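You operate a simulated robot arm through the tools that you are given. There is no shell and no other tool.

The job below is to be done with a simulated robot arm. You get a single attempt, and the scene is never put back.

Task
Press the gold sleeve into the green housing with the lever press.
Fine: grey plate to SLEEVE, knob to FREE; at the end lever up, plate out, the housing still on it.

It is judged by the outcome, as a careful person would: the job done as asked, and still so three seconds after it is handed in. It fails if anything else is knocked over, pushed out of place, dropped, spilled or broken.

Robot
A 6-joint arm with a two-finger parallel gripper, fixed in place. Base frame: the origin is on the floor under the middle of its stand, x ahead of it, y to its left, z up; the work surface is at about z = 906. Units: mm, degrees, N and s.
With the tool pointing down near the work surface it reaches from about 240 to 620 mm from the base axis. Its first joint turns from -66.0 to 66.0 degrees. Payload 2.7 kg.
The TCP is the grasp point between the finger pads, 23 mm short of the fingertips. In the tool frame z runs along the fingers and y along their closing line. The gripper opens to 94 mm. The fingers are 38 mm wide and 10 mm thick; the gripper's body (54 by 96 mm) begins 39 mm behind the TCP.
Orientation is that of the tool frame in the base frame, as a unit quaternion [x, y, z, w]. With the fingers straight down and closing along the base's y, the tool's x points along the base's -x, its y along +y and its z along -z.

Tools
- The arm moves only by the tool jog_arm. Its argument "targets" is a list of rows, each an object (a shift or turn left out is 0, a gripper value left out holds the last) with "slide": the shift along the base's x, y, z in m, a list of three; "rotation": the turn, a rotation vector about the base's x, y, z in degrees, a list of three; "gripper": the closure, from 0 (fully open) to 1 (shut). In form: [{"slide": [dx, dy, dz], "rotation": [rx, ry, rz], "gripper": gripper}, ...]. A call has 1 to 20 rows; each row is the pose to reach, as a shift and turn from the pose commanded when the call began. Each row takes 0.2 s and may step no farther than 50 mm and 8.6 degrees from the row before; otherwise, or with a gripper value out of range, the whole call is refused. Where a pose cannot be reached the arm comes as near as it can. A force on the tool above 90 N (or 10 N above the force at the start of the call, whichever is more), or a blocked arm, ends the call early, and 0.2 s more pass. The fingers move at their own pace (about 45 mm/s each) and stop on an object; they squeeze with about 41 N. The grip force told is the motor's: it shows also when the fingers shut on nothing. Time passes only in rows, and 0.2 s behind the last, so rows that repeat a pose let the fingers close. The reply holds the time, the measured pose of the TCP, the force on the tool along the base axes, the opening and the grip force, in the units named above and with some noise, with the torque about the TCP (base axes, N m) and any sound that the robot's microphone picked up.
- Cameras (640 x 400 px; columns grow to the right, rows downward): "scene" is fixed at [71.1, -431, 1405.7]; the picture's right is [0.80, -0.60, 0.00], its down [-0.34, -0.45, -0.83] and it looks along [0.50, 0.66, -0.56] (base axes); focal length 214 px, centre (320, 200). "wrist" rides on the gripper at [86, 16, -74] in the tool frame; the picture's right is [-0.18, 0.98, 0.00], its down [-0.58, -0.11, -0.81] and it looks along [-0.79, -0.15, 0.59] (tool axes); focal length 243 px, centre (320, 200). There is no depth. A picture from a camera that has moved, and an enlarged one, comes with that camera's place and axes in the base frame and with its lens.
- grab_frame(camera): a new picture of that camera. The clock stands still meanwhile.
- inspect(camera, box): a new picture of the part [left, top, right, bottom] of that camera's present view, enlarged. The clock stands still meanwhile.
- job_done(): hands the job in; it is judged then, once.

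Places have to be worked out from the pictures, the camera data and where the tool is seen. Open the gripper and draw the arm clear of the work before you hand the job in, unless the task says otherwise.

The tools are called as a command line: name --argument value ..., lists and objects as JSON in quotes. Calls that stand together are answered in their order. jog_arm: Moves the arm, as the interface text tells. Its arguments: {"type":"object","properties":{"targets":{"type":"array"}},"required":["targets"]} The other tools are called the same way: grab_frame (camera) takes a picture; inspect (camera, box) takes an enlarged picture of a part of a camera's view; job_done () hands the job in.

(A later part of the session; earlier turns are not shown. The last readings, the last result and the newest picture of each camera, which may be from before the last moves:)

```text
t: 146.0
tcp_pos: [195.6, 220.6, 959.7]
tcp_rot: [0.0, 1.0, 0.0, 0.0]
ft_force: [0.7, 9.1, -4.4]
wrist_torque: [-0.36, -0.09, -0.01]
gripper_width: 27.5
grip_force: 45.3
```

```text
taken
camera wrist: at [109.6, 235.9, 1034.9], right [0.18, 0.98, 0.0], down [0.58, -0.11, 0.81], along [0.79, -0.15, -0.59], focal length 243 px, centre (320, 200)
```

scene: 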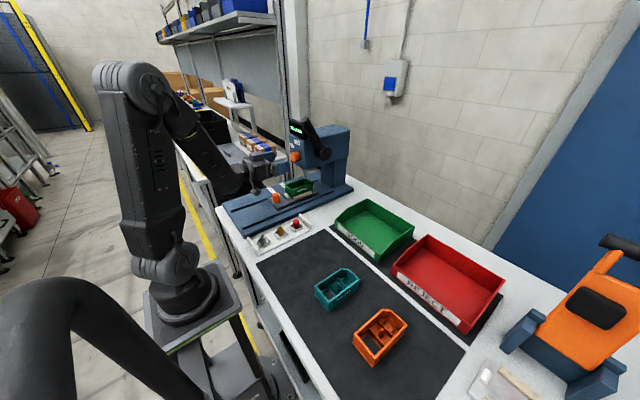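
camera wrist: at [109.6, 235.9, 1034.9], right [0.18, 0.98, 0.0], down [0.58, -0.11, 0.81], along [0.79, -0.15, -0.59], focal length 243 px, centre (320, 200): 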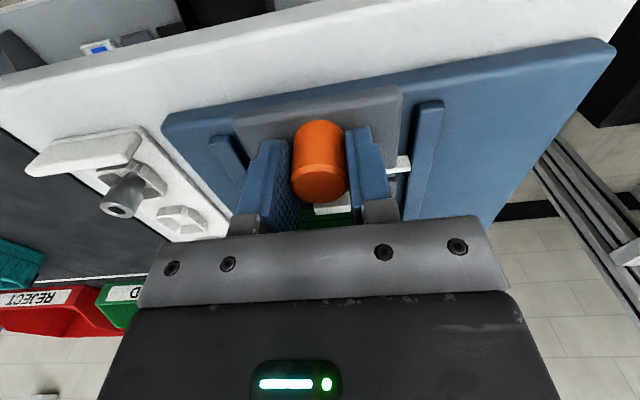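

Gripped. I push the plate in gently with small corrections learned from the first run (+0.5 mm y, −0.4 mm z).

jog_arm --targets '[{"slide": [0.0, 0.0003, -0.0002]}, {"slide": [0.001, 0.0005, -0.0003]}, {"slide": [0.003, 0.0005, -0.0004]}, {"slide": [0.006, 0.0005, -0.0005]}, {"slide": [0.01, 0.0005, -0.0005]}, {"slide": [0.014, 0.0005, -0.0005]}, {"slide": [0.018, 0.0005, -0.0005]}, {"slide": [0.022, 0.0005, -0.0005]}, {"slide": [0.026, 0.0005, -0.0005]}, {"slide": [0.03, 0.0005, -0.0005]}, {"slide": [0.034, 0.0005, -0.0005]}, {"slide": [0.038, 0.0005, -0.0005]}, {"slide": [0.042, 0.0005, -0.0005]}, {"slide": [0.046, 0.0005, -0.0005]}, {"slide": [0.05, 0.0005, -0.0005]}, {"slide": [0.053, 0.0005, -0.0005]}, {"slide": [0.055, 0.0005, -0.0005]}]'

inspect --camera "scene" --box '[225, 150, 325, 215]'

```text
t: 149.6
tcp_pos: [249.7, 219.5, 959.6]
tcp_rot: [0.0, 1.0, 0.001, 0.0]
ft_force: [-1.1, -5.4, 33.3]
wrist_torque: [-0.49, 0.01, -0.02]
gripper_width: 27.7
grip_force: 44.9
```

```text
6.15 times, centred on (275, 182) of scene
camera zoom: at [70.8, -431.3, 1405.6], right [0.8, -0.6, 0.0], down [-0.34, -0.45, -0.83], along [0.5, 0.66, -0.56], focal length 1320 px, centre (597, 308)
```

zoom: 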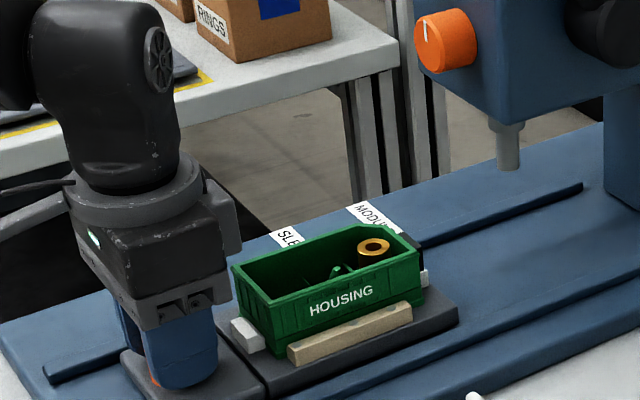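

The sleeve rides along steadily. I ease up 0.6 mm and push another 55 mm.

jog_arm --targets '[{"slide": [0.0, 0.0, 0.0004]}, {"slide": [0.001, 0.0, 0.0006]}, {"slide": [0.004, 0.0, 0.0006]}, {"slide": [0.008, 0.0, 0.0006]}, {"slide": [0.012, 0.0, 0.0006]}, {"slide": [0.016, 0.0, 0.0006]}, {"slide": [0.02, 0.0, 0.0006]}, {"slide": [0.024, 0.0, 0.0006]}, {"slide": [0.028, 0.0, 0.0006]}, {"slide": [0.032, 0.0, 0.0006]}, {"slide": [0.036, 0.0, 0.0006]}, {"slide": [0.04, 0.0, 0.0006]}, {"slide": [0.044, 0.0, 0.0006]}, {"slide": [0.048, 0.0, 0.0006]}, {"slide": [0.052, 0.0, 0.0006]}, {"slide": [0.055, 0.0, 0.0006]}, {"slide": [0.055, 0.0, 0.0006]}]'

```text
t: 153.2
tcp_pos: [305.6, 219.6, 959.0]
tcp_rot: [0.0, 1.0, 0.0, -0.002]
ft_force: [0.1, 3.4, -6.7]
wrist_torque: [0.68, -0.51, -0.06]
gripper_width: 27.7
grip_force: 44.8
```

Forces are low. I push 40 mm more and then check the index against the tick.

jog_arm --targets '[{"slide": [0.001, 0.0001, -0.0001]}, {"slide": [0.004, 0.0001, -0.0001]}, {"slide": [0.008, 0.0001, -0.0001]}, {"slide": [0.012, 0.0001, -0.0001]}, {"slide": [0.016, 0.0001, -0.0001]}, {"slide": [0.02, 0.0001, -0.0001]}, {"slide": [0.024, 0.0001, -0.0001]}, {"slide": [0.028, 0.0001, -0.0001]}, {"slide": [0.032, 0.0001, -0.0001]}, {"slide": [0.036, 0.0001, -0.0001]}, {"slide": [0.039, 0.0001, -0.0001]}, {"slide": [0.04, 0.0001, -0.0001]}, {"slide": [0.04, 0.0001, -0.0001]}]'

inspect --camera "wrist" --box '[380, 140, 476, 200]'

inspect --camera "scene" --box '[265, 140, 345, 190]'

```text
t: 156.0
tcp_pos: [345.6, 221.2, 959.6]
tcp_rot: [0.0, 1.0, 0.0, 0.001]
ft_force: [-0.8, 2.5, -5.7]
wrist_torque: [0.67, 0.09, -0.01]
gripper_width: 27.7
grip_force: 44.7
```

```text
6.67 times, centred on (428, 170) of wrist
camera zoom: at [259.3, 235.9, 1034.7], right [0.18, 0.98, 0.0], down [0.58, -0.11, 0.81], along [0.79, -0.15, -0.59], focal length 1618 px, centre (-400, 400)
```

zoom: 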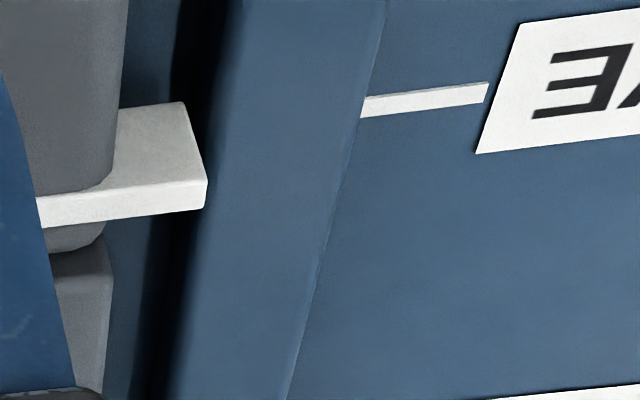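

```text
8.00 times, centred on (305, 165) of scene
camera zoom: at [71.1, -430.9, 1405.7], right [0.8, -0.6, 0.0], down [-0.34, -0.45, -0.83], along [0.5, 0.66, -0.56], focal length 1716 px, centre (440, 480)
```

zoom: 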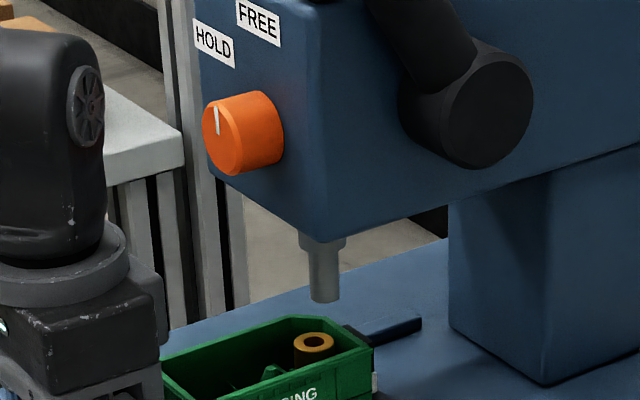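

The index still lacks about 4 mm to the tick. I push these 4 mm and compare again.

jog_arm --targets '[{"slide": [0.001, 0.0, 0]}, {"slide": [0.0025, 0.0, 0]}, {"slide": [0.0037, 0.0, 0]}, {"slide": [0.0041, 0.0, 0]}, {"slide": [0.0041, 0.0, 0]}, {"slide": [0.0041, 0.0, 0]}]'

inspect --camera "wrist" --box '[380, 140, 476, 200]'

inspect --camera "scene" --box '[265, 140, 345, 190]'

```text
t: 157.4
tcp_pos: [350.6, 220.6, 960.2]
tcp_rot: [0.0, 1.0, 0.0, -0.001]
ft_force: [2.2, -0.6, -7.5]
wrist_torque: [0.57, -0.11, 0.02]
gripper_width: 27.6
grip_force: 45.1
```

```text
6.67 times, centred on (428, 170) of wrist
camera zoom: at [263.8, 236.0, 1034.8], right [0.18, 0.98, 0.0], down [0.58, -0.11, 0.81], along [0.79, -0.15, -0.59], focal length 1618 px, centre (-400, 400)
```

zoom: 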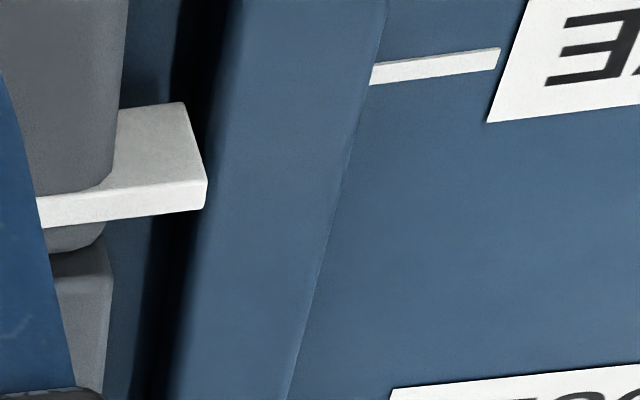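

```text
8.00 times, centred on (305, 165) of scene
camera zoom: at [71.2, -430.9, 1405.7], right [0.8, -0.6, 0.0], down [-0.34, -0.45, -0.83], along [0.5, 0.66, -0.56], focal length 1716 px, centre (440, 480)
```

zoom: 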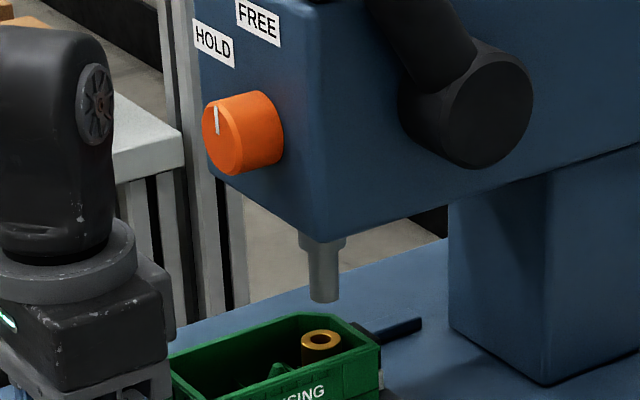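

Index and tick agree within about a millimetre (same reading as the verified run) and the sleeve stands below the ram. I release the handle and rise clear; then I will prepare for the lever.

jog_arm --targets '[{"gripper": 0.65}, {"gripper": 0.5}, {"gripper": 0.3}, {"gripper": 0}, {"gripper": 0}]'

jog_arm --targets '[{"slide": [0, 0, 0.02]}, {"slide": [0, 0, 0.05]}, {"slide": [-0.01, 0, 0.09]}, {"slide": [-0.03, -0.01, 0.13]}, {"slide": [-0.05, -0.03, 0.17]}, {"slide": [-0.05, -0.05, 0.21]}, {"slide": [-0.05, -0.07, 0.25]}, {"slide": [-0.05, -0.07, 0.29]}, {"slide": [-0.05, -0.07, 0.29]}]'

grab_frame --camera "wrist"

inspect --camera "scene" --box '[255, 110, 355, 200]'

```text
t: 158.6
tcp_pos: [350.4, 220.5, 958.8]
tcp_rot: [0.0, 1.0, -0.001, -0.001]
ft_force: [-0.8, 1.2, -0.8]
wrist_torque: [0.0, 0.0, 0.01]
gripper_width: 93.8
grip_force: 0.0
```

```text
t: 160.6
tcp_pos: [299.7, 149.3, 1251.0]
tcp_rot: [0.0, 1.0, -0.001, -0.001]
ft_force: [0.0, 0.1, -0.7]
wrist_torque: [0.02, -0.04, -0.03]
gripper_width: 94.1
grip_force: 0.1
```

```text
taken
camera wrist: at [213.0, 165.1, 1325.7], right [0.18, 0.98, 0.0], down [0.58, -0.11, 0.81], along [0.79, -0.15, -0.59], focal length 243 px, centre (320, 200)
```

wrist: 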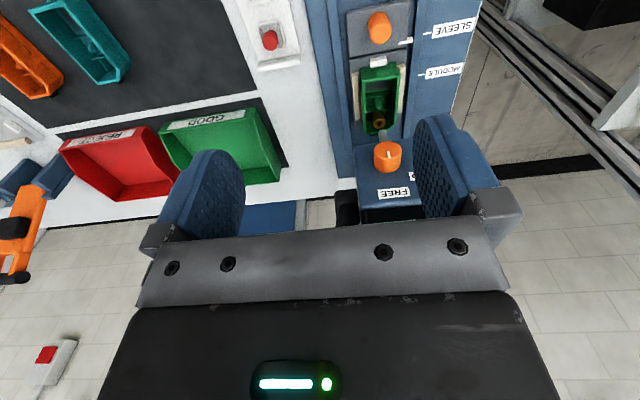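

```text
4.44 times, centred on (305, 155) of scene
camera zoom: at [71.0, -431.0, 1405.7], right [0.8, -0.6, 0.0], down [-0.34, -0.45, -0.83], along [0.5, 0.66, -0.56], focal length 953 px, centre (387, 400)
```

zoom: 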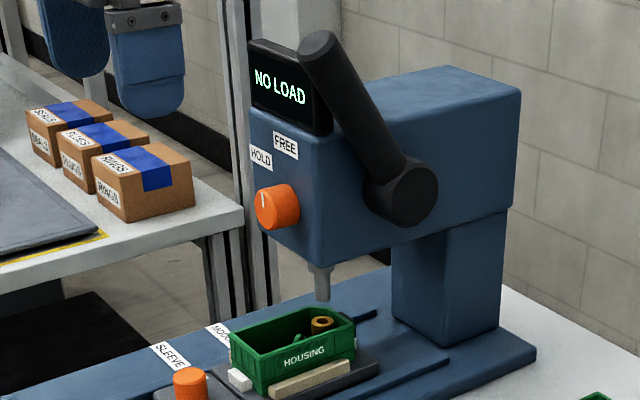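

From here the wrist camera sees the index, the sleeve and the ram together; I zoom in on them.

inspect --camera "wrist" --box '[335, 60, 431, 150]'

inspect --camera "wrist" --box '[370, 20, 450, 60]'

```text
4.44 times, centred on (383, 105) of wrist
camera zoom: at [213.0, 165.1, 1325.7], right [0.18, 0.98, 0.0], down [0.58, -0.11, 0.81], along [0.79, -0.15, -0.59], focal length 1078 px, centre (40, 622)
```

zoom: 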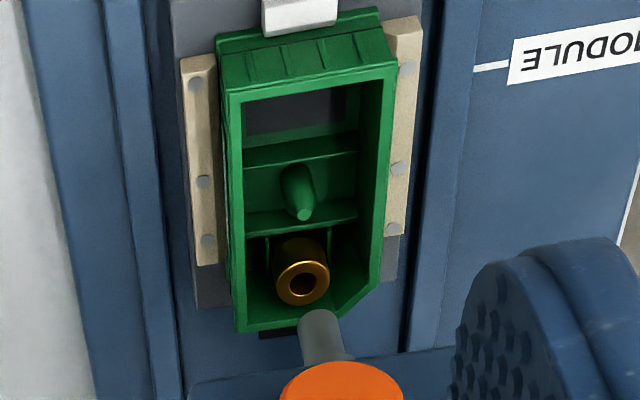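

```text
8.00 times, centred on (410, 40) of wrist
camera zoom: at [213.0, 165.1, 1325.7], right [0.18, 0.98, 0.0], down [0.58, -0.11, 0.81], along [0.79, -0.15, -0.59], focal length 1941 px, centre (-400, 1480)
```

zoom: 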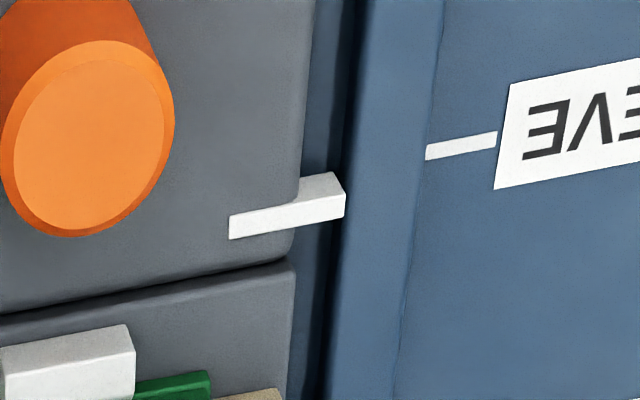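

The sleeve seems a few millimetres off the ram axis (towards −y). I zoom in further to quantify.

inspect --camera "wrist" --box '[380, 110, 428, 146]'

inspect --camera "wrist" --box '[350, 100, 406, 146]'

inspect --camera "scene" --box '[300, 160, 340, 190]'

```text
11.11 times, centred on (404, 128) of wrist
camera zoom: at [213.0, 165.1, 1325.7], right [0.18, 0.98, 0.0], down [0.58, -0.11, 0.81], along [0.79, -0.15, -0.59], focal length 2696 px, centre (-613, 1000)
```

zoom: 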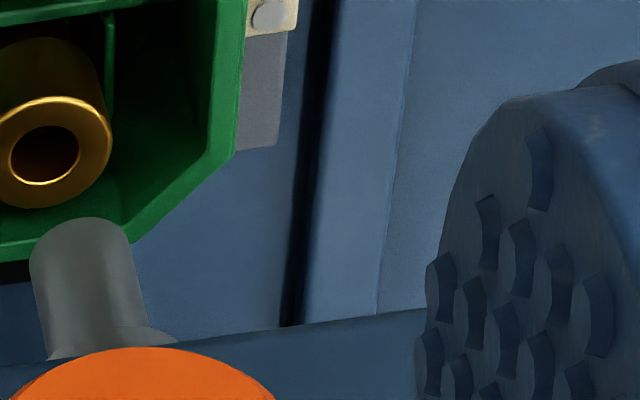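

```text
8.70 times, centred on (378, 123) of wrist
camera zoom: at [213.0, 165.1, 1325.7], right [0.18, 0.98, 0.0], down [0.58, -0.11, 0.81], along [0.79, -0.15, -0.59], focal length 2110 px, centre (-184, 870)
```

zoom: 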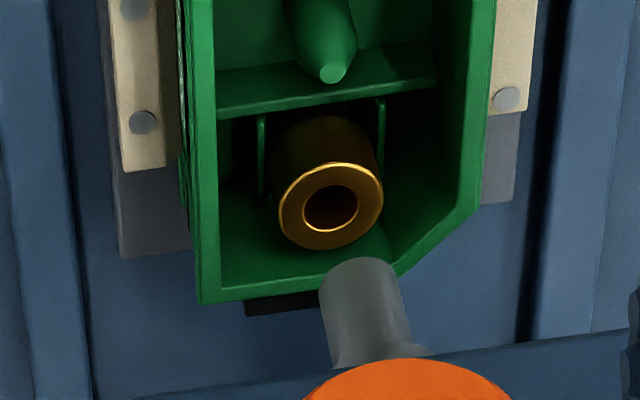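

```text
13.33 times, centred on (320, 175) of scene
camera zoom: at [71.0, -431.0, 1405.7], right [0.8, -0.6, 0.0], down [-0.34, -0.45, -0.83], along [0.5, 0.66, -0.56], focal length 2860 px, centre (320, 533)
```

zoom: 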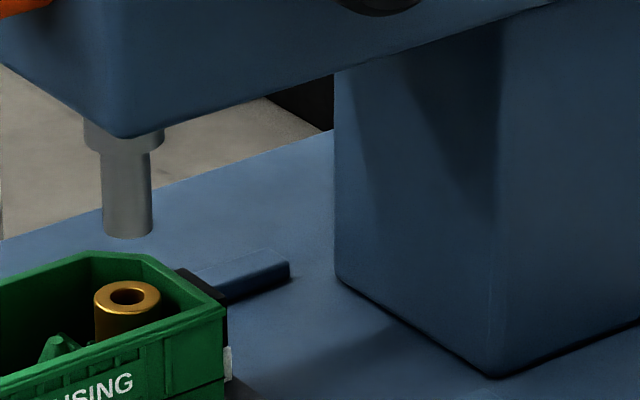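

Triangulated: ram axis ≈ (491.1, 220.6), sleeve ≈ (488.1, 217.9); the index itself is within 0.4 mm of the tick. The 3 mm in x come from the housing having slid back to the −x stop, so I will nudge it forward with closed fingers on its −x wall. First I move over there.

jog_arm --targets '[{"slide": [0.0, 0.03, -0.035]}, {"slide": [0.01, 0.055, -0.07], "gripper": 0.5}, {"slide": [0.02, 0.07, -0.11], "gripper": 1}, {"slide": [0.03, 0.07, -0.15], "gripper": 1}, {"slide": [0.045, 0.07, -0.19], "gripper": 1}, {"slide": [0.06, 0.07, -0.22], "gripper": 1}, {"slide": [0.076, 0.07, -0.24], "gripper": 1}, {"slide": [0.082, 0.07, -0.242], "gripper": 1}, {"slide": [0.082, 0.07, -0.242], "gripper": 1}]'

grab_frame --camera "wrist"

inspect --camera "scene" --box '[250, 140, 340, 205]'

```text
t: 162.6
tcp_pos: [382.1, 219.2, 1007.0]
tcp_rot: [0.0, 1.0, 0.001, 0.0]
ft_force: [-0.7, 0.1, -0.7]
wrist_torque: [-0.01, 0.0, 0.01]
gripper_width: 0.0
grip_force: 40.9
```

```text
taken
camera wrist: at [295.2, 235.9, 1082.6], right [0.18, 0.98, 0.0], down [0.58, -0.11, 0.81], along [0.79, -0.15, -0.59], focal length 243 px, centre (320, 200)
```

wrist: 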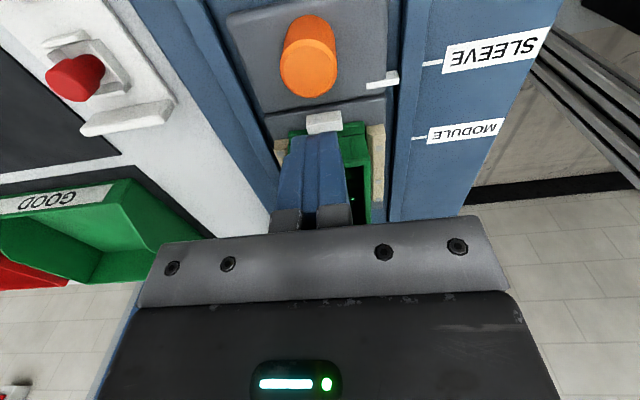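

```text
6.15 times, centred on (295, 172) of scene
camera zoom: at [71.1, -431.0, 1405.7], right [0.8, -0.6, 0.0], down [-0.34, -0.45, -0.83], along [0.5, 0.66, -0.56], focal length 1320 px, centre (474, 369)
```

zoom: 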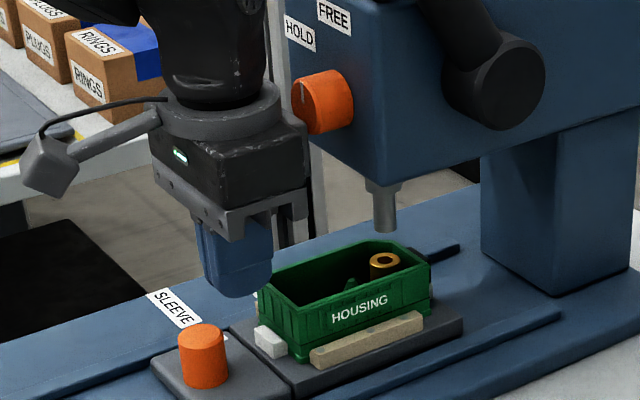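

The handle lies partly below the fingers, so I stay just above it (tips at z≈965, still 8 mm below the rim). I descend and push +x slowly, stopping about 2.2 mm past expected contact.

jog_arm --targets '[{"slide": [-0.001, -0.001, -0.01]}, {"slide": [-0.001, -0.001, -0.018]}, {"slide": [-0.001, -0.001, -0.0206]}, {"slide": [0.001, -0.001, -0.0206]}, {"slide": [0.0025, -0.001, -0.0206]}, {"slide": [0.0035, -0.001, -0.0206]}, {"slide": [0.004, -0.001, -0.0206]}, {"slide": [0.0045, -0.001, -0.0206]}, {"slide": [0.005, -0.001, -0.0206]}, {"slide": [0.0055, -0.001, -0.0206]}, {"slide": [0.006, -0.001, -0.0206]}, {"slide": [0.0063, -0.001, -0.0206]}]'

inspect --camera "scene" --box '[250, 140, 340, 205]'

inspect --camera "wrist" --box '[240, 40, 440, 230]'

```text
t: 165.2
tcp_pos: [387.7, 218.6, 988.1]
tcp_rot: [0.0, 1.0, 0.0, -0.001]
ft_force: [-1.2, 0.3, 0.3]
wrist_torque: [0.0, 0.01, 0.01]
gripper_width: 0.2
grip_force: 41.2
```

```text
6.15 times, centred on (295, 172) of scene
camera zoom: at [71.0, -431.0, 1405.7], right [0.8, -0.6, 0.0], down [-0.34, -0.45, -0.83], along [0.5, 0.66, -0.56], focal length 1320 px, centre (474, 369)
```

zoom: 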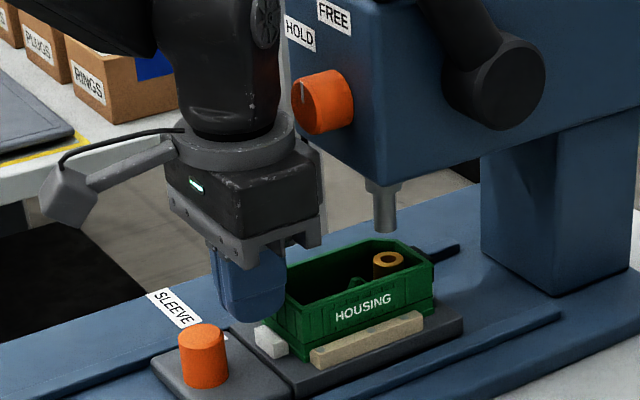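

```text
2.11 times, centred on (340, 135) of wrist
camera zoom: at [302.1, 235.1, 1062.4], right [0.18, 0.98, 0.0], down [0.58, -0.11, 0.81], along [0.79, -0.15, -0.59], focal length 511 px, centre (278, 337)
```

zoom: 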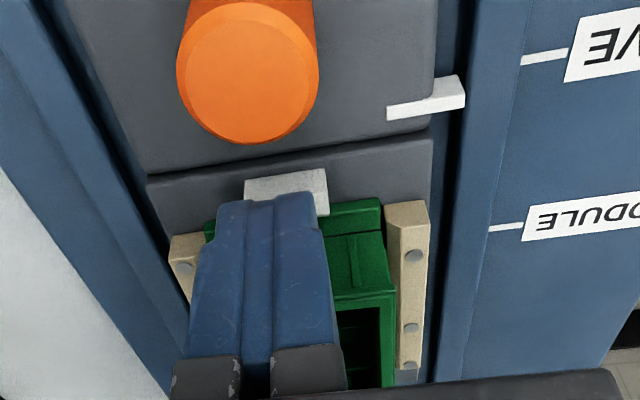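

The housing slid forward about 2 mm on the plate (force ~1 N), plate and handle unmoved. I retreat and re-check alignment from the same viewing pose.

jog_arm --targets '[{"slide": [-0.003, 0, 0]}, {"slide": [-0.006, 0, 0.01]}, {"slide": [-0.008, 0, 0.04]}, {"slide": [-0.02, 0, 0.08]}, {"slide": [-0.04, -0.01, 0.12]}, {"slide": [-0.06, -0.03, 0.16]}, {"slide": [-0.08, -0.055, 0.2], "gripper": 0}, {"slide": [-0.088, -0.07, 0.24], "gripper": 0}, {"slide": [-0.0883, -0.069, 0.2626], "gripper": 0}, {"slide": [-0.0883, -0.069, 0.2626], "gripper": 0}, {"slide": [-0.0883, -0.069, 0.2626], "gripper": 0}]'

inspect --camera "wrist" --box '[350, 100, 406, 146]'

inspect --camera "wrist" --box '[370, 20, 450, 60]'

inspect --camera "scene" --box '[300, 160, 340, 190]'

```text
refused: row 7 steps farther than a row can; nothing moved
```

```text
8.70 times, centred on (378, 123) of wrist
camera zoom: at [302.1, 235.1, 1062.4], right [0.18, 0.98, 0.0], down [0.58, -0.11, 0.81], along [0.79, -0.15, -0.59], focal length 2110 px, centre (-184, 870)
```

zoom: 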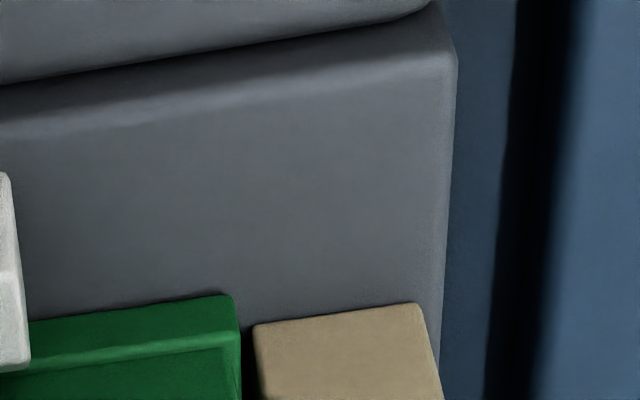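

```text
8.00 times, centred on (410, 40) of wrist
camera zoom: at [302.1, 235.1, 1062.4], right [0.18, 0.98, 0.0], down [0.58, -0.11, 0.81], along [0.79, -0.15, -0.59], focal length 1941 px, centre (-400, 1480)
```

zoom: 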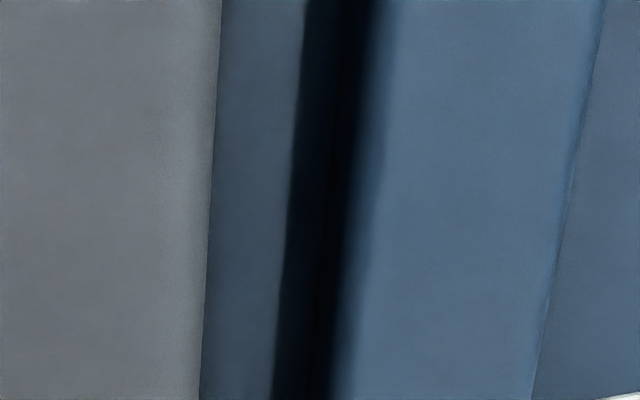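

```text
13.33 times, centred on (320, 175) of scene
camera zoom: at [71.0, -431.0, 1405.7], right [0.8, -0.6, 0.0], down [-0.34, -0.45, -0.83], along [0.5, 0.66, -0.56], focal length 2860 px, centre (320, 533)
```

zoom: 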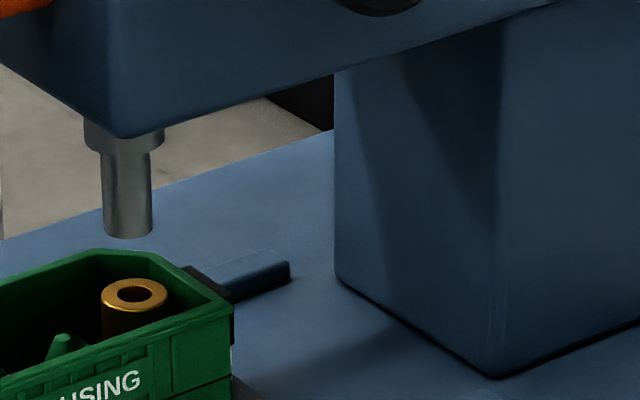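

A row was too long, nothing moved; the scene view already shows the sleeve ring shifted about 2.5 mm towards the ram. I repeat the retreat with shorter rows.

jog_arm --targets '[{"slide": [-0.003, 0, 0]}, {"slide": [-0.006, 0, 0.01]}, {"slide": [-0.008, 0, 0.04]}, {"slide": [-0.02, 0, 0.08]}, {"slide": [-0.04, -0.01, 0.12]}, {"slide": [-0.06, -0.03, 0.155]}, {"slide": [-0.078, -0.05, 0.19], "gripper": 0}, {"slide": [-0.086, -0.065, 0.23], "gripper": 0}, {"slide": [-0.0883, -0.069, 0.2626], "gripper": 0}, {"slide": [-0.0883, -0.069, 0.2626], "gripper": 0}, {"slide": [-0.0883, -0.069, 0.2626], "gripper": 0}]'

inspect --camera "wrist" --box '[350, 100, 406, 146]'

inspect --camera "wrist" --box '[370, 20, 450, 60]'

```text
t: 167.6
tcp_pos: [298.9, 150.7, 1249.3]
tcp_rot: [0.0, 1.0, 0.0, 0.0]
ft_force: [-0.2, 0.3, -0.8]
wrist_torque: [-0.02, -0.04, 0.01]
gripper_width: 94.0
grip_force: 0.1
```

```text
8.70 times, centred on (378, 123) of wrist
camera zoom: at [212.9, 166.9, 1324.5], right [0.18, 0.98, 0.0], down [0.58, -0.11, 0.81], along [0.79, -0.15, -0.59], focal length 2110 px, centre (-184, 870)
```

zoom: 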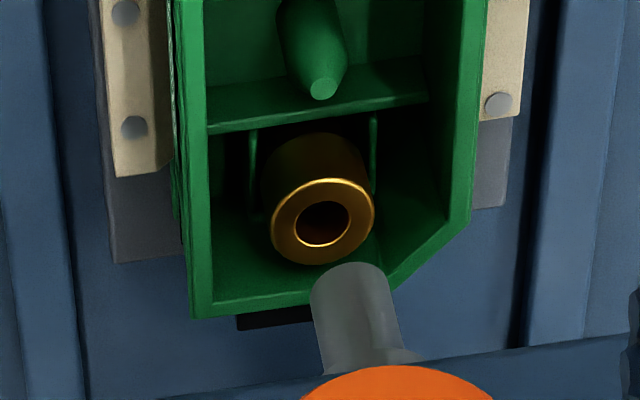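

```text
8.00 times, centred on (410, 40) of wrist
camera zoom: at [212.9, 166.9, 1324.5], right [0.18, 0.98, 0.0], down [0.58, -0.11, 0.81], along [0.79, -0.15, -0.59], focal length 1941 px, centre (-400, 1480)
```

zoom: 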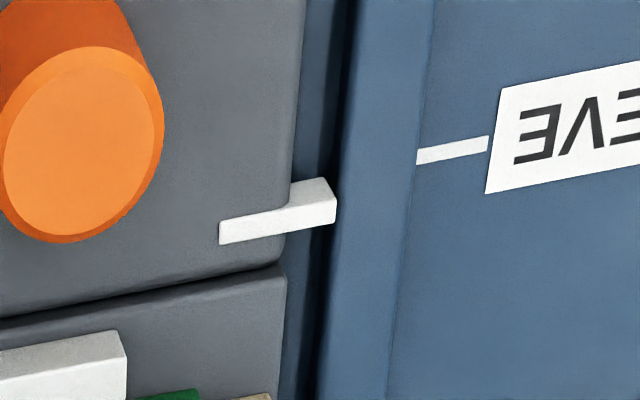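

Now the sleeve is under the ram (dx≈0, dy≈2.5 mm) and the plate index is still on SLEEVE. For the lever I turn the gripper 90° about the vertical so it can grip the lever between front and back.

jog_arm --targets '[{"slide": [0, 0, 0.01], "rotation": [0, 0, 8]}, {"slide": [0, 0, 0.02], "rotation": [0, 0, 16]}, {"slide": [0, 0, 0.03], "rotation": [0, 0, 24]}, {"slide": [0, 0, 0.04], "rotation": [0, 0, 32]}, {"slide": [0, 0, 0.05], "rotation": [0, 0, 40]}, {"slide": [0, 0, 0.05], "rotation": [0, 0, 48]}, {"slide": [0, 0, 0.05], "rotation": [0, 0, 56]}, {"slide": [0, 0, 0.05], "rotation": [0, 0, 64]}, {"slide": [0, 0, 0.05], "rotation": [0, 0, 72]}, {"slide": [0, 0, 0.05], "rotation": [0, 0, 80]}, {"slide": [0, 0, 0.05], "rotation": [0, 0, 88]}, {"slide": [0, 0, 0.05], "rotation": [0, 0, 90]}, {"slide": [0, 0, 0.05], "rotation": [0, 0, 90]}]'

grab_frame --camera "wrist"

grab_frame --camera "scene"

```text
t: 170.4
tcp_pos: [300.2, 149.6, 1300.7]
tcp_rot: [0.708, -0.706, 0.0, 0.001]
ft_force: [0.2, 0.2, 0.3]
wrist_torque: [-0.03, 0.02, 0.04]
gripper_width: 94.0
grip_force: 0.1
```

```text
taken
camera wrist: at [283.9, 63.5, 1374.8], right [-0.98, 0.18, 0.0], down [0.11, 0.58, 0.81], along [0.15, 0.79, -0.59], focal length 243 px, centre (320, 200)
```

wrist: 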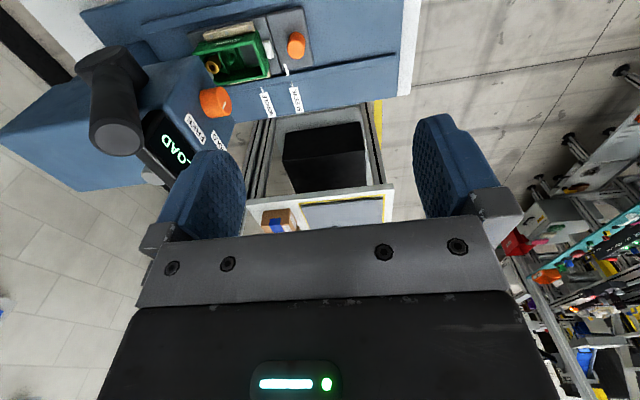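

```text
taken
```

scene: 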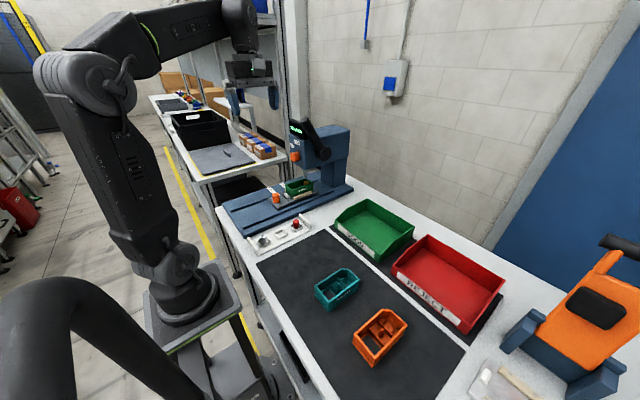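

Yaw +90° is reachable. I zoom on the lever from this side to locate its end, axis and pivot.

inspect --camera "wrist" --box '[60, 30, 220, 180]'

inspect --camera "scene" --box '[285, 110, 349, 165]'

```text
2.67 times, centred on (140, 105) of wrist
camera zoom: at [283.9, 63.5, 1374.8], right [-0.98, 0.18, 0.0], down [0.11, 0.58, 0.81], along [0.15, 0.79, -0.59], focal length 647 px, centre (800, 453)
```

zoom: 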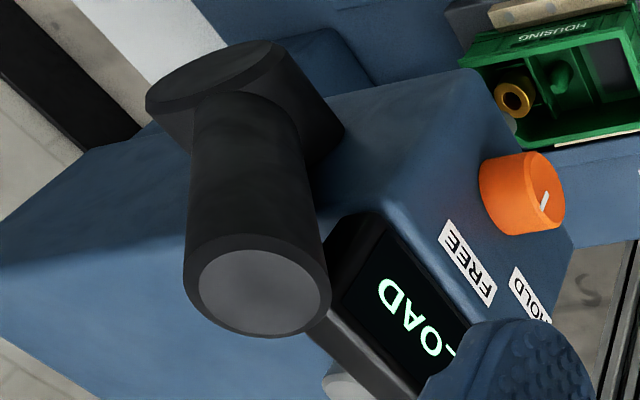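

```text
7.27 times, centred on (317, 138) of scene
camera zoom: at [71.1, -431.0, 1405.7], right [0.8, -0.6, 0.0], down [-0.34, -0.45, -0.83], along [0.5, 0.66, -0.56], focal length 1560 px, centre (342, 654)
```

zoom: 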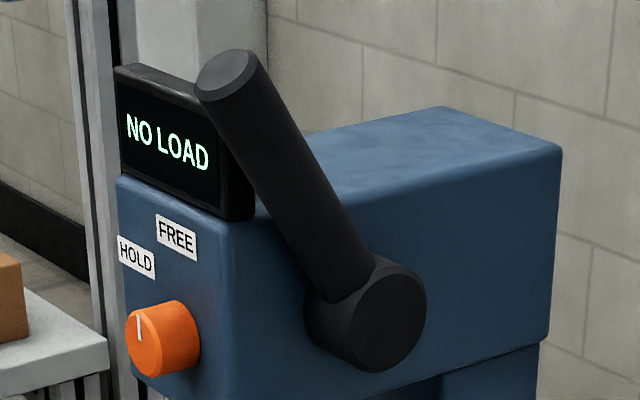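

The lever's end is at (449, 149, 1236.5), its pivot axis at x≈526.6, z≈1113 (length 146, 32° from vertical), diameter ≈28 mm. I move the open gripper in line with the lever, beyond its end.

jog_arm --targets '[{"slide": [0.022, 0, 0.01], "rotation": [0, -7, 0]}, {"slide": [0.044, 0, 0.015], "rotation": [0, -14, 0]}, {"slide": [0.066, 0, 0.012], "rotation": [0, -21, 0]}, {"slide": [0.09, -0.001, 0.005], "rotation": [0, -28, 0]}, {"slide": [0.1115, -0.0015, -0.005], "rotation": [0, -32.2, 0]}, {"slide": [0.1115, -0.0015, -0.005], "rotation": [0, -32.2, 0]}, {"slide": [0.1115, -0.0015, -0.005], "rotation": [0, -32.2, 0]}]'

grab_frame --camera "wrist"

inspect --camera "scene" --box '[265, 70, 361, 160]'

```text
t: 172.0
tcp_pos: [411.7, 147.6, 1295.9]
tcp_rot: [-0.679, 0.68, -0.196, 0.196]
ft_force: [0.3, -0.4, -0.5]
wrist_torque: [0.01, 0.01, 0.03]
gripper_width: 94.0
grip_force: 0.0
```

```text
taken
camera wrist: at [357.7, 61.8, 1350.1], right [-0.83, 0.18, -0.52], down [-0.34, 0.58, 0.74], along [0.44, 0.79, -0.42], focal length 243 px, centre (320, 200)
```

wrist: 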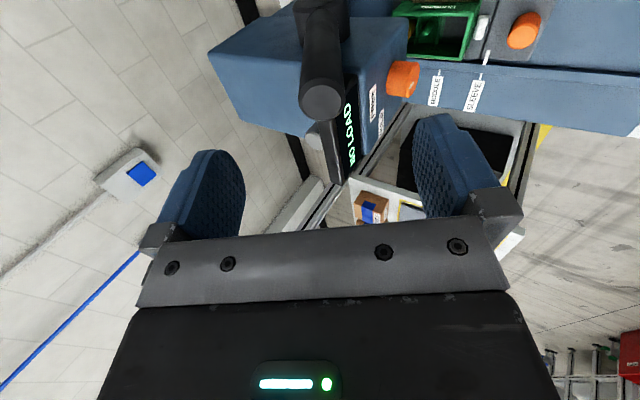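

```text
4.44 times, centred on (313, 115) of scene
camera zoom: at [71.1, -431.0, 1405.7], right [0.8, -0.6, 0.0], down [-0.34, -0.45, -0.83], along [0.5, 0.66, -0.56], focal length 953 px, centre (351, 578)
```

zoom: 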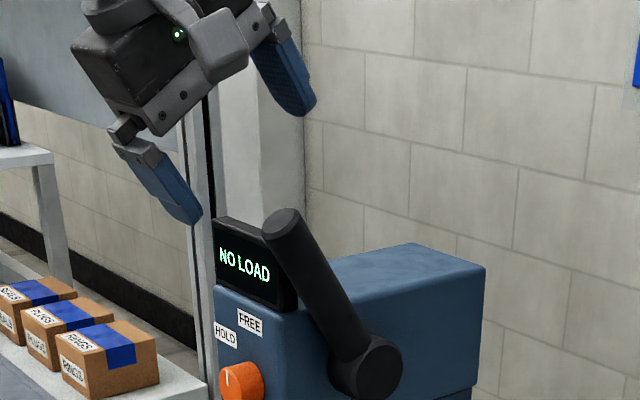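

The lever is exactly in line with the gripper. I advance 80 mm along the lever axis so the fingers straddle its end.

jog_arm --targets '[{"slide": [0.01066, 0, -0.01692]}, {"slide": [0.02132, 0, -0.03384]}, {"slide": [0.03198, 0, -0.05076]}, {"slide": [0.0385, 0, -0.0611]}, {"slide": [0.0426, 0, -0.0677]}, {"slide": [0.0426, 0, -0.0677]}]'

grab_frame --camera "wrist"

inspect --camera "scene" --box '[265, 90, 361, 170]'

```text
t: 173.4
tcp_pos: [455.3, 148.7, 1226.2]
tcp_rot: [0.68, -0.679, 0.196, -0.195]
ft_force: [-0.2, -0.5, -0.3]
wrist_torque: [-0.03, -0.03, 0.03]
gripper_width: 94.1
grip_force: 0.0
```

```text
taken
camera wrist: at [400.5, 61.8, 1282.2], right [-0.83, 0.18, -0.52], down [-0.34, 0.58, 0.74], along [0.44, 0.79, -0.42], focal length 243 px, centre (320, 200)
```

wrist: 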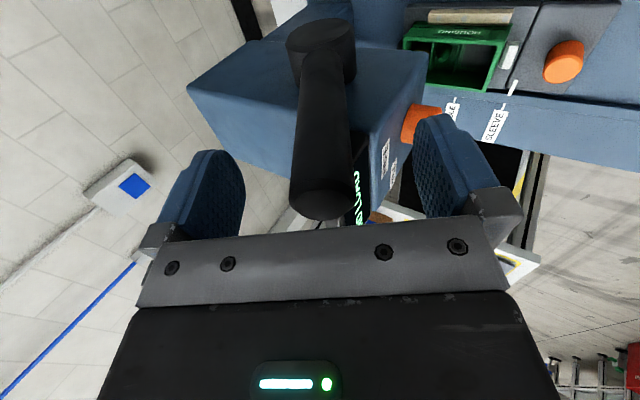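

```text
5.00 times, centred on (313, 130) of scene
camera zoom: at [71.1, -431.0, 1405.7], right [0.8, -0.6, 0.0], down [-0.34, -0.45, -0.83], along [0.5, 0.66, -0.56], focal length 1072 px, centre (355, 550)
```

zoom: 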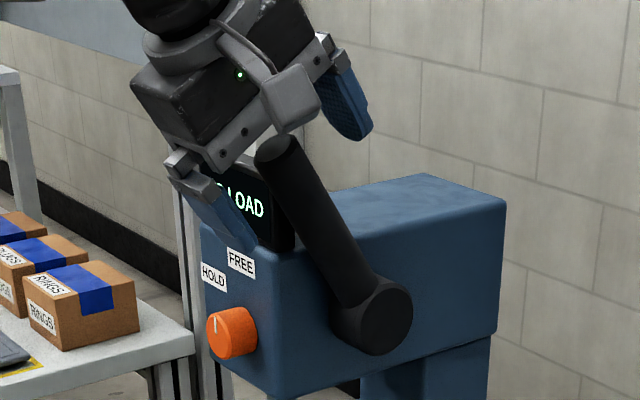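

The fingers straddle the lever with no contact. I close on it.

jog_arm --targets '[{"gripper": 0.5}, {"gripper": 1}, {"gripper": 1}, {"gripper": 1}, {"gripper": 1}, {"gripper": 1}]'

grab_frame --camera "wrist"

```text
t: 174.8
tcp_pos: [453.2, 148.3, 1226.7]
tcp_rot: [0.679, -0.679, 0.197, -0.195]
ft_force: [-10.3, -0.9, -1.6]
wrist_torque: [0.05, 0.92, 0.02]
gripper_width: 30.8
grip_force: 45.1
```

```text
taken
camera wrist: at [399.8, 61.9, 1282.2], right [-0.83, 0.18, -0.52], down [-0.34, 0.58, 0.74], along [0.44, 0.79, -0.42], focal length 243 px, centre (320, 200)
```

wrist: 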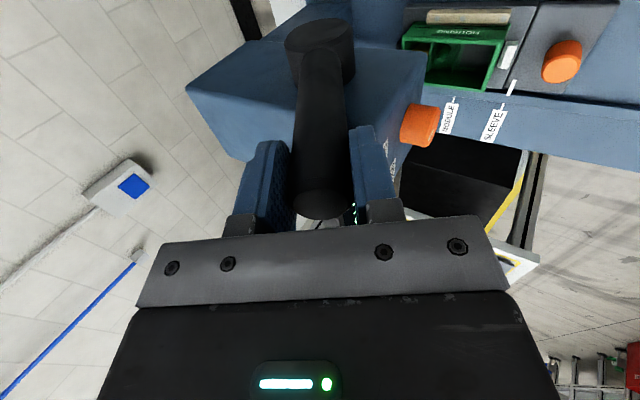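

The lever is gripped (30.8 mm). I start pulling it along its arc about the pivot, first 9°, watching force and display.

jog_arm --targets '[{"slide": [-0.00294, 0, -0.00196], "rotation": [0, -1.5, 0]}, {"slide": [-0.00587, 0, -0.00398], "rotation": [0, -3, 0]}, {"slide": [-0.00872, 0, -0.0061], "rotation": [0, -4.5, 0]}, {"slide": [-0.01152, 0, -0.00827], "rotation": [0, -6, 0]}, {"slide": [-0.01693, 0, -0.01284], "rotation": [0, -9, 0]}, {"slide": [-0.01693, 0, -0.01284], "rotation": [0, -9, 0]}]'

grab_frame --camera "wrist"

inspect --camera "scene" --box '[265, 100, 361, 190]'

```text
t: 176.2
tcp_pos: [436.2, 147.7, 1214.4]
tcp_rot: [0.662, -0.662, 0.25, -0.248]
ft_force: [-15.7, 0.4, 3.7]
wrist_torque: [-0.23, 1.49, -0.53]
gripper_width: 31.1
grip_force: 44.9
```

```text
taken
camera wrist: at [374.9, 62.0, 1260.6], right [-0.74, 0.18, -0.65], down [-0.45, 0.58, 0.68], along [0.5, 0.79, -0.35], focal length 243 px, centre (320, 200)
```

wrist: 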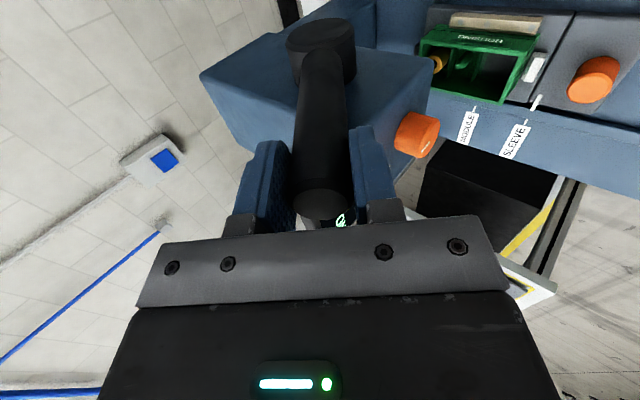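

```text
4.44 times, centred on (313, 145) of scene
camera zoom: at [70.5, -431.0, 1405.7], right [0.8, -0.6, 0.0], down [-0.34, -0.45, -0.83], along [0.5, 0.66, -0.56], focal length 953 px, centre (351, 444)
```

zoom: 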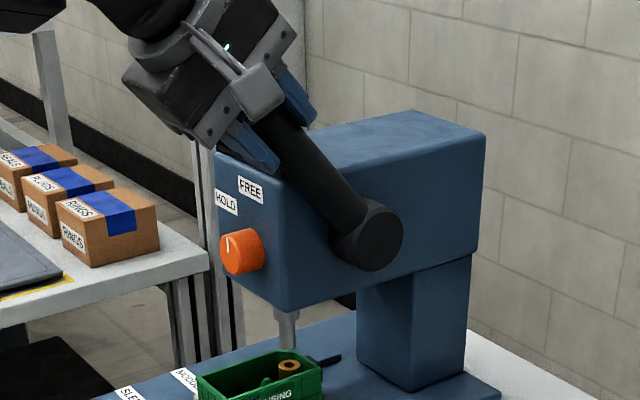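

The lever follows smoothly; the ram starts down. I continue to 30° of travel.

jog_arm --targets '[{"slide": [-0.00517, 0, -0.00485], "rotation": [0, -3, 0]}, {"slide": [-0.01009, 0, -0.00996], "rotation": [0, -6, 0]}, {"slide": [-0.01472, 0, -0.01533], "rotation": [0, -9, 0]}, {"slide": [-0.01907, 0, -0.02093], "rotation": [0, -12, 0]}, {"slide": [-0.02312, 0, -0.02675], "rotation": [0, -15, 0]}, {"slide": [-0.02686, 0, -0.03277], "rotation": [0, -18, 0]}, {"slide": [-0.03028, 0, -0.03898], "rotation": [0, -21, 0]}, {"slide": [-0.03028, 0, -0.03898], "rotation": [0, -21, 0]}]'

grab_frame --camera "wrist"

inspect --camera "scene" --box '[265, 110, 361, 200]'

```text
t: 178.0
tcp_pos: [405.6, 149.8, 1174.9]
tcp_rot: [0.606, -0.605, 0.365, -0.366]
ft_force: [-37.4, 2.8, 8.9]
wrist_torque: [0.04, 1.48, 0.22]
gripper_width: 31.1
grip_force: 45.1
```

```text
taken
camera wrist: at [331.9, 62.0, 1196.2], right [-0.46, 0.18, -0.87], down [-0.66, 0.58, 0.47], along [0.59, 0.79, -0.14], focal length 243 px, centre (320, 200)
```

wrist: 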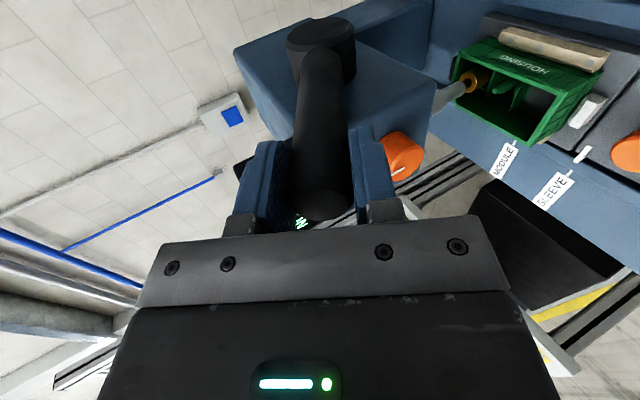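

```text
4.44 times, centred on (313, 155) of scene
camera zoom: at [69.7, -430.9, 1405.8], right [0.8, -0.6, 0.0], down [-0.34, -0.45, -0.83], along [0.5, 0.66, -0.56], focal length 953 px, centre (351, 400)
```

zoom: 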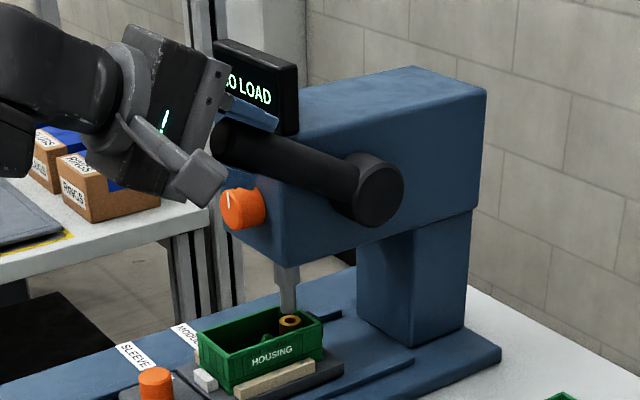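

The ram is about to meet the sleeve; the display still says NO LOAD. I zoom in on ram and sleeve before pressing on.

inspect --camera "wrist" --box '[430, 40, 550, 130]'

inspect --camera "scene" --box '[300, 160, 340, 190]'

```text
4.44 times, centred on (490, 85) of wrist
camera zoom: at [331.9, 62.0, 1196.2], right [-0.46, 0.18, -0.87], down [-0.66, 0.58, 0.47], along [0.59, 0.79, -0.14], focal length 1078 px, centre (-436, 711)
```

zoom: 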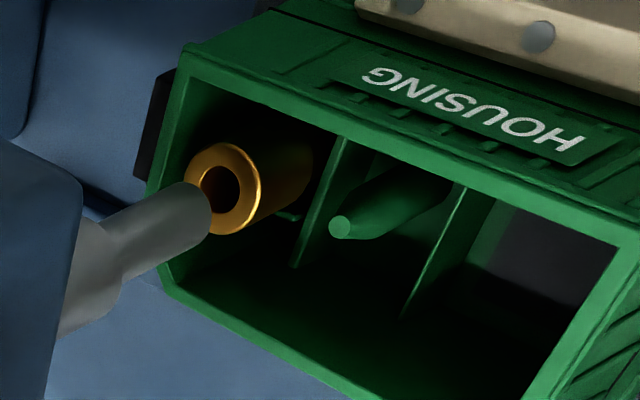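

```text
13.33 times, centred on (320, 175) of scene
camera zoom: at [69.7, -430.9, 1405.8], right [0.8, -0.6, 0.0], down [-0.34, -0.45, -0.83], along [0.5, 0.66, -0.56], focal length 2860 px, centre (320, 533)
```

zoom: 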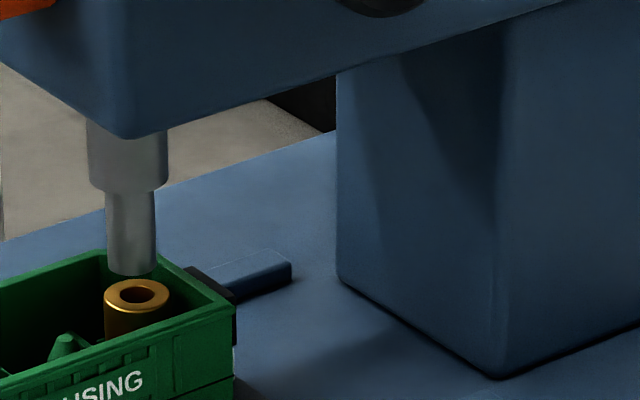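

About 11 mm of ram travel remain to contact (0.38 mm per degree). Radial force suggests the pivot is ~2 mm nearer, so I correct the arc and continue 21° further.

jog_arm --targets '[{"slide": [-0.00428, 0, -0.00577], "rotation": [0, -3, 0]}, {"slide": [-0.00714, 0, -0.01227], "rotation": [0, -6, 0]}, {"slide": [-0.00967, 0, -0.01892], "rotation": [0, -9, 0]}, {"slide": [-0.01184, 0, -0.02569], "rotation": [0, -12, 0]}, {"slide": [-0.01366, 0, -0.03256], "rotation": [0, -15, 0]}, {"slide": [-0.01511, 0, -0.03952], "rotation": [0, -18, 0]}, {"slide": [-0.0162, 0, -0.04655], "rotation": [0, -21, 0]}, {"slide": [-0.0162, 0, -0.04655], "rotation": [0, -21, 0]}]'

grab_frame --camera "wrist"

inspect --camera "scene" --box '[265, 110, 361, 200]'

inspect --camera "scene" --box '[300, 160, 340, 190]'

```text
t: 179.8
tcp_pos: [389.1, 149.0, 1128.1]
tcp_rot: [0.53, -0.528, 0.47, -0.468]
ft_force: [-12.6, 7.7, -5.8]
wrist_torque: [-0.21, 1.24, 0.03]
gripper_width: 30.7
grip_force: 44.6
```

```text
taken
camera wrist: at [314.2, 62.2, 1121.2], right [-0.12, 0.18, -0.98], down [-0.79, 0.58, 0.2], along [0.6, 0.79, 0.07], focal length 243 px, centre (320, 200)
```

wrist: 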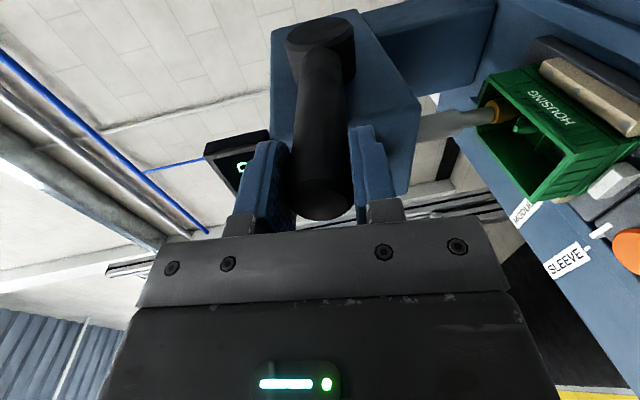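

```text
4.44 times, centred on (313, 155) of scene
camera zoom: at [70.8, -430.7, 1405.8], right [0.8, -0.6, 0.0], down [-0.34, -0.45, -0.83], along [0.5, 0.66, -0.56], focal length 953 px, centre (351, 400)
```

zoom: 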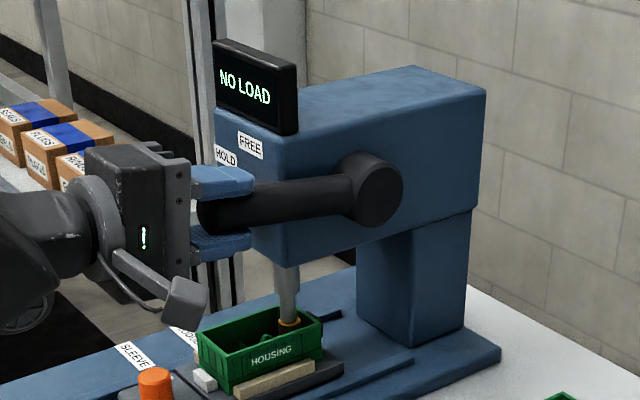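

```text
13.33 times, centred on (320, 175) of scene
camera zoom: at [70.8, -430.7, 1405.8], right [0.8, -0.6, 0.0], down [-0.34, -0.45, -0.83], along [0.5, 0.66, -0.56], focal length 2860 px, centre (320, 533)
```

zoom: 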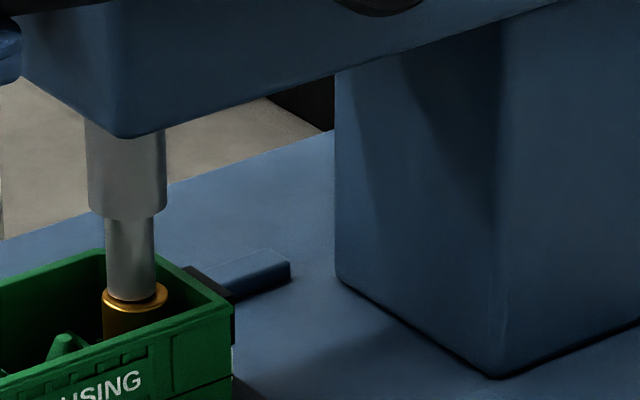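

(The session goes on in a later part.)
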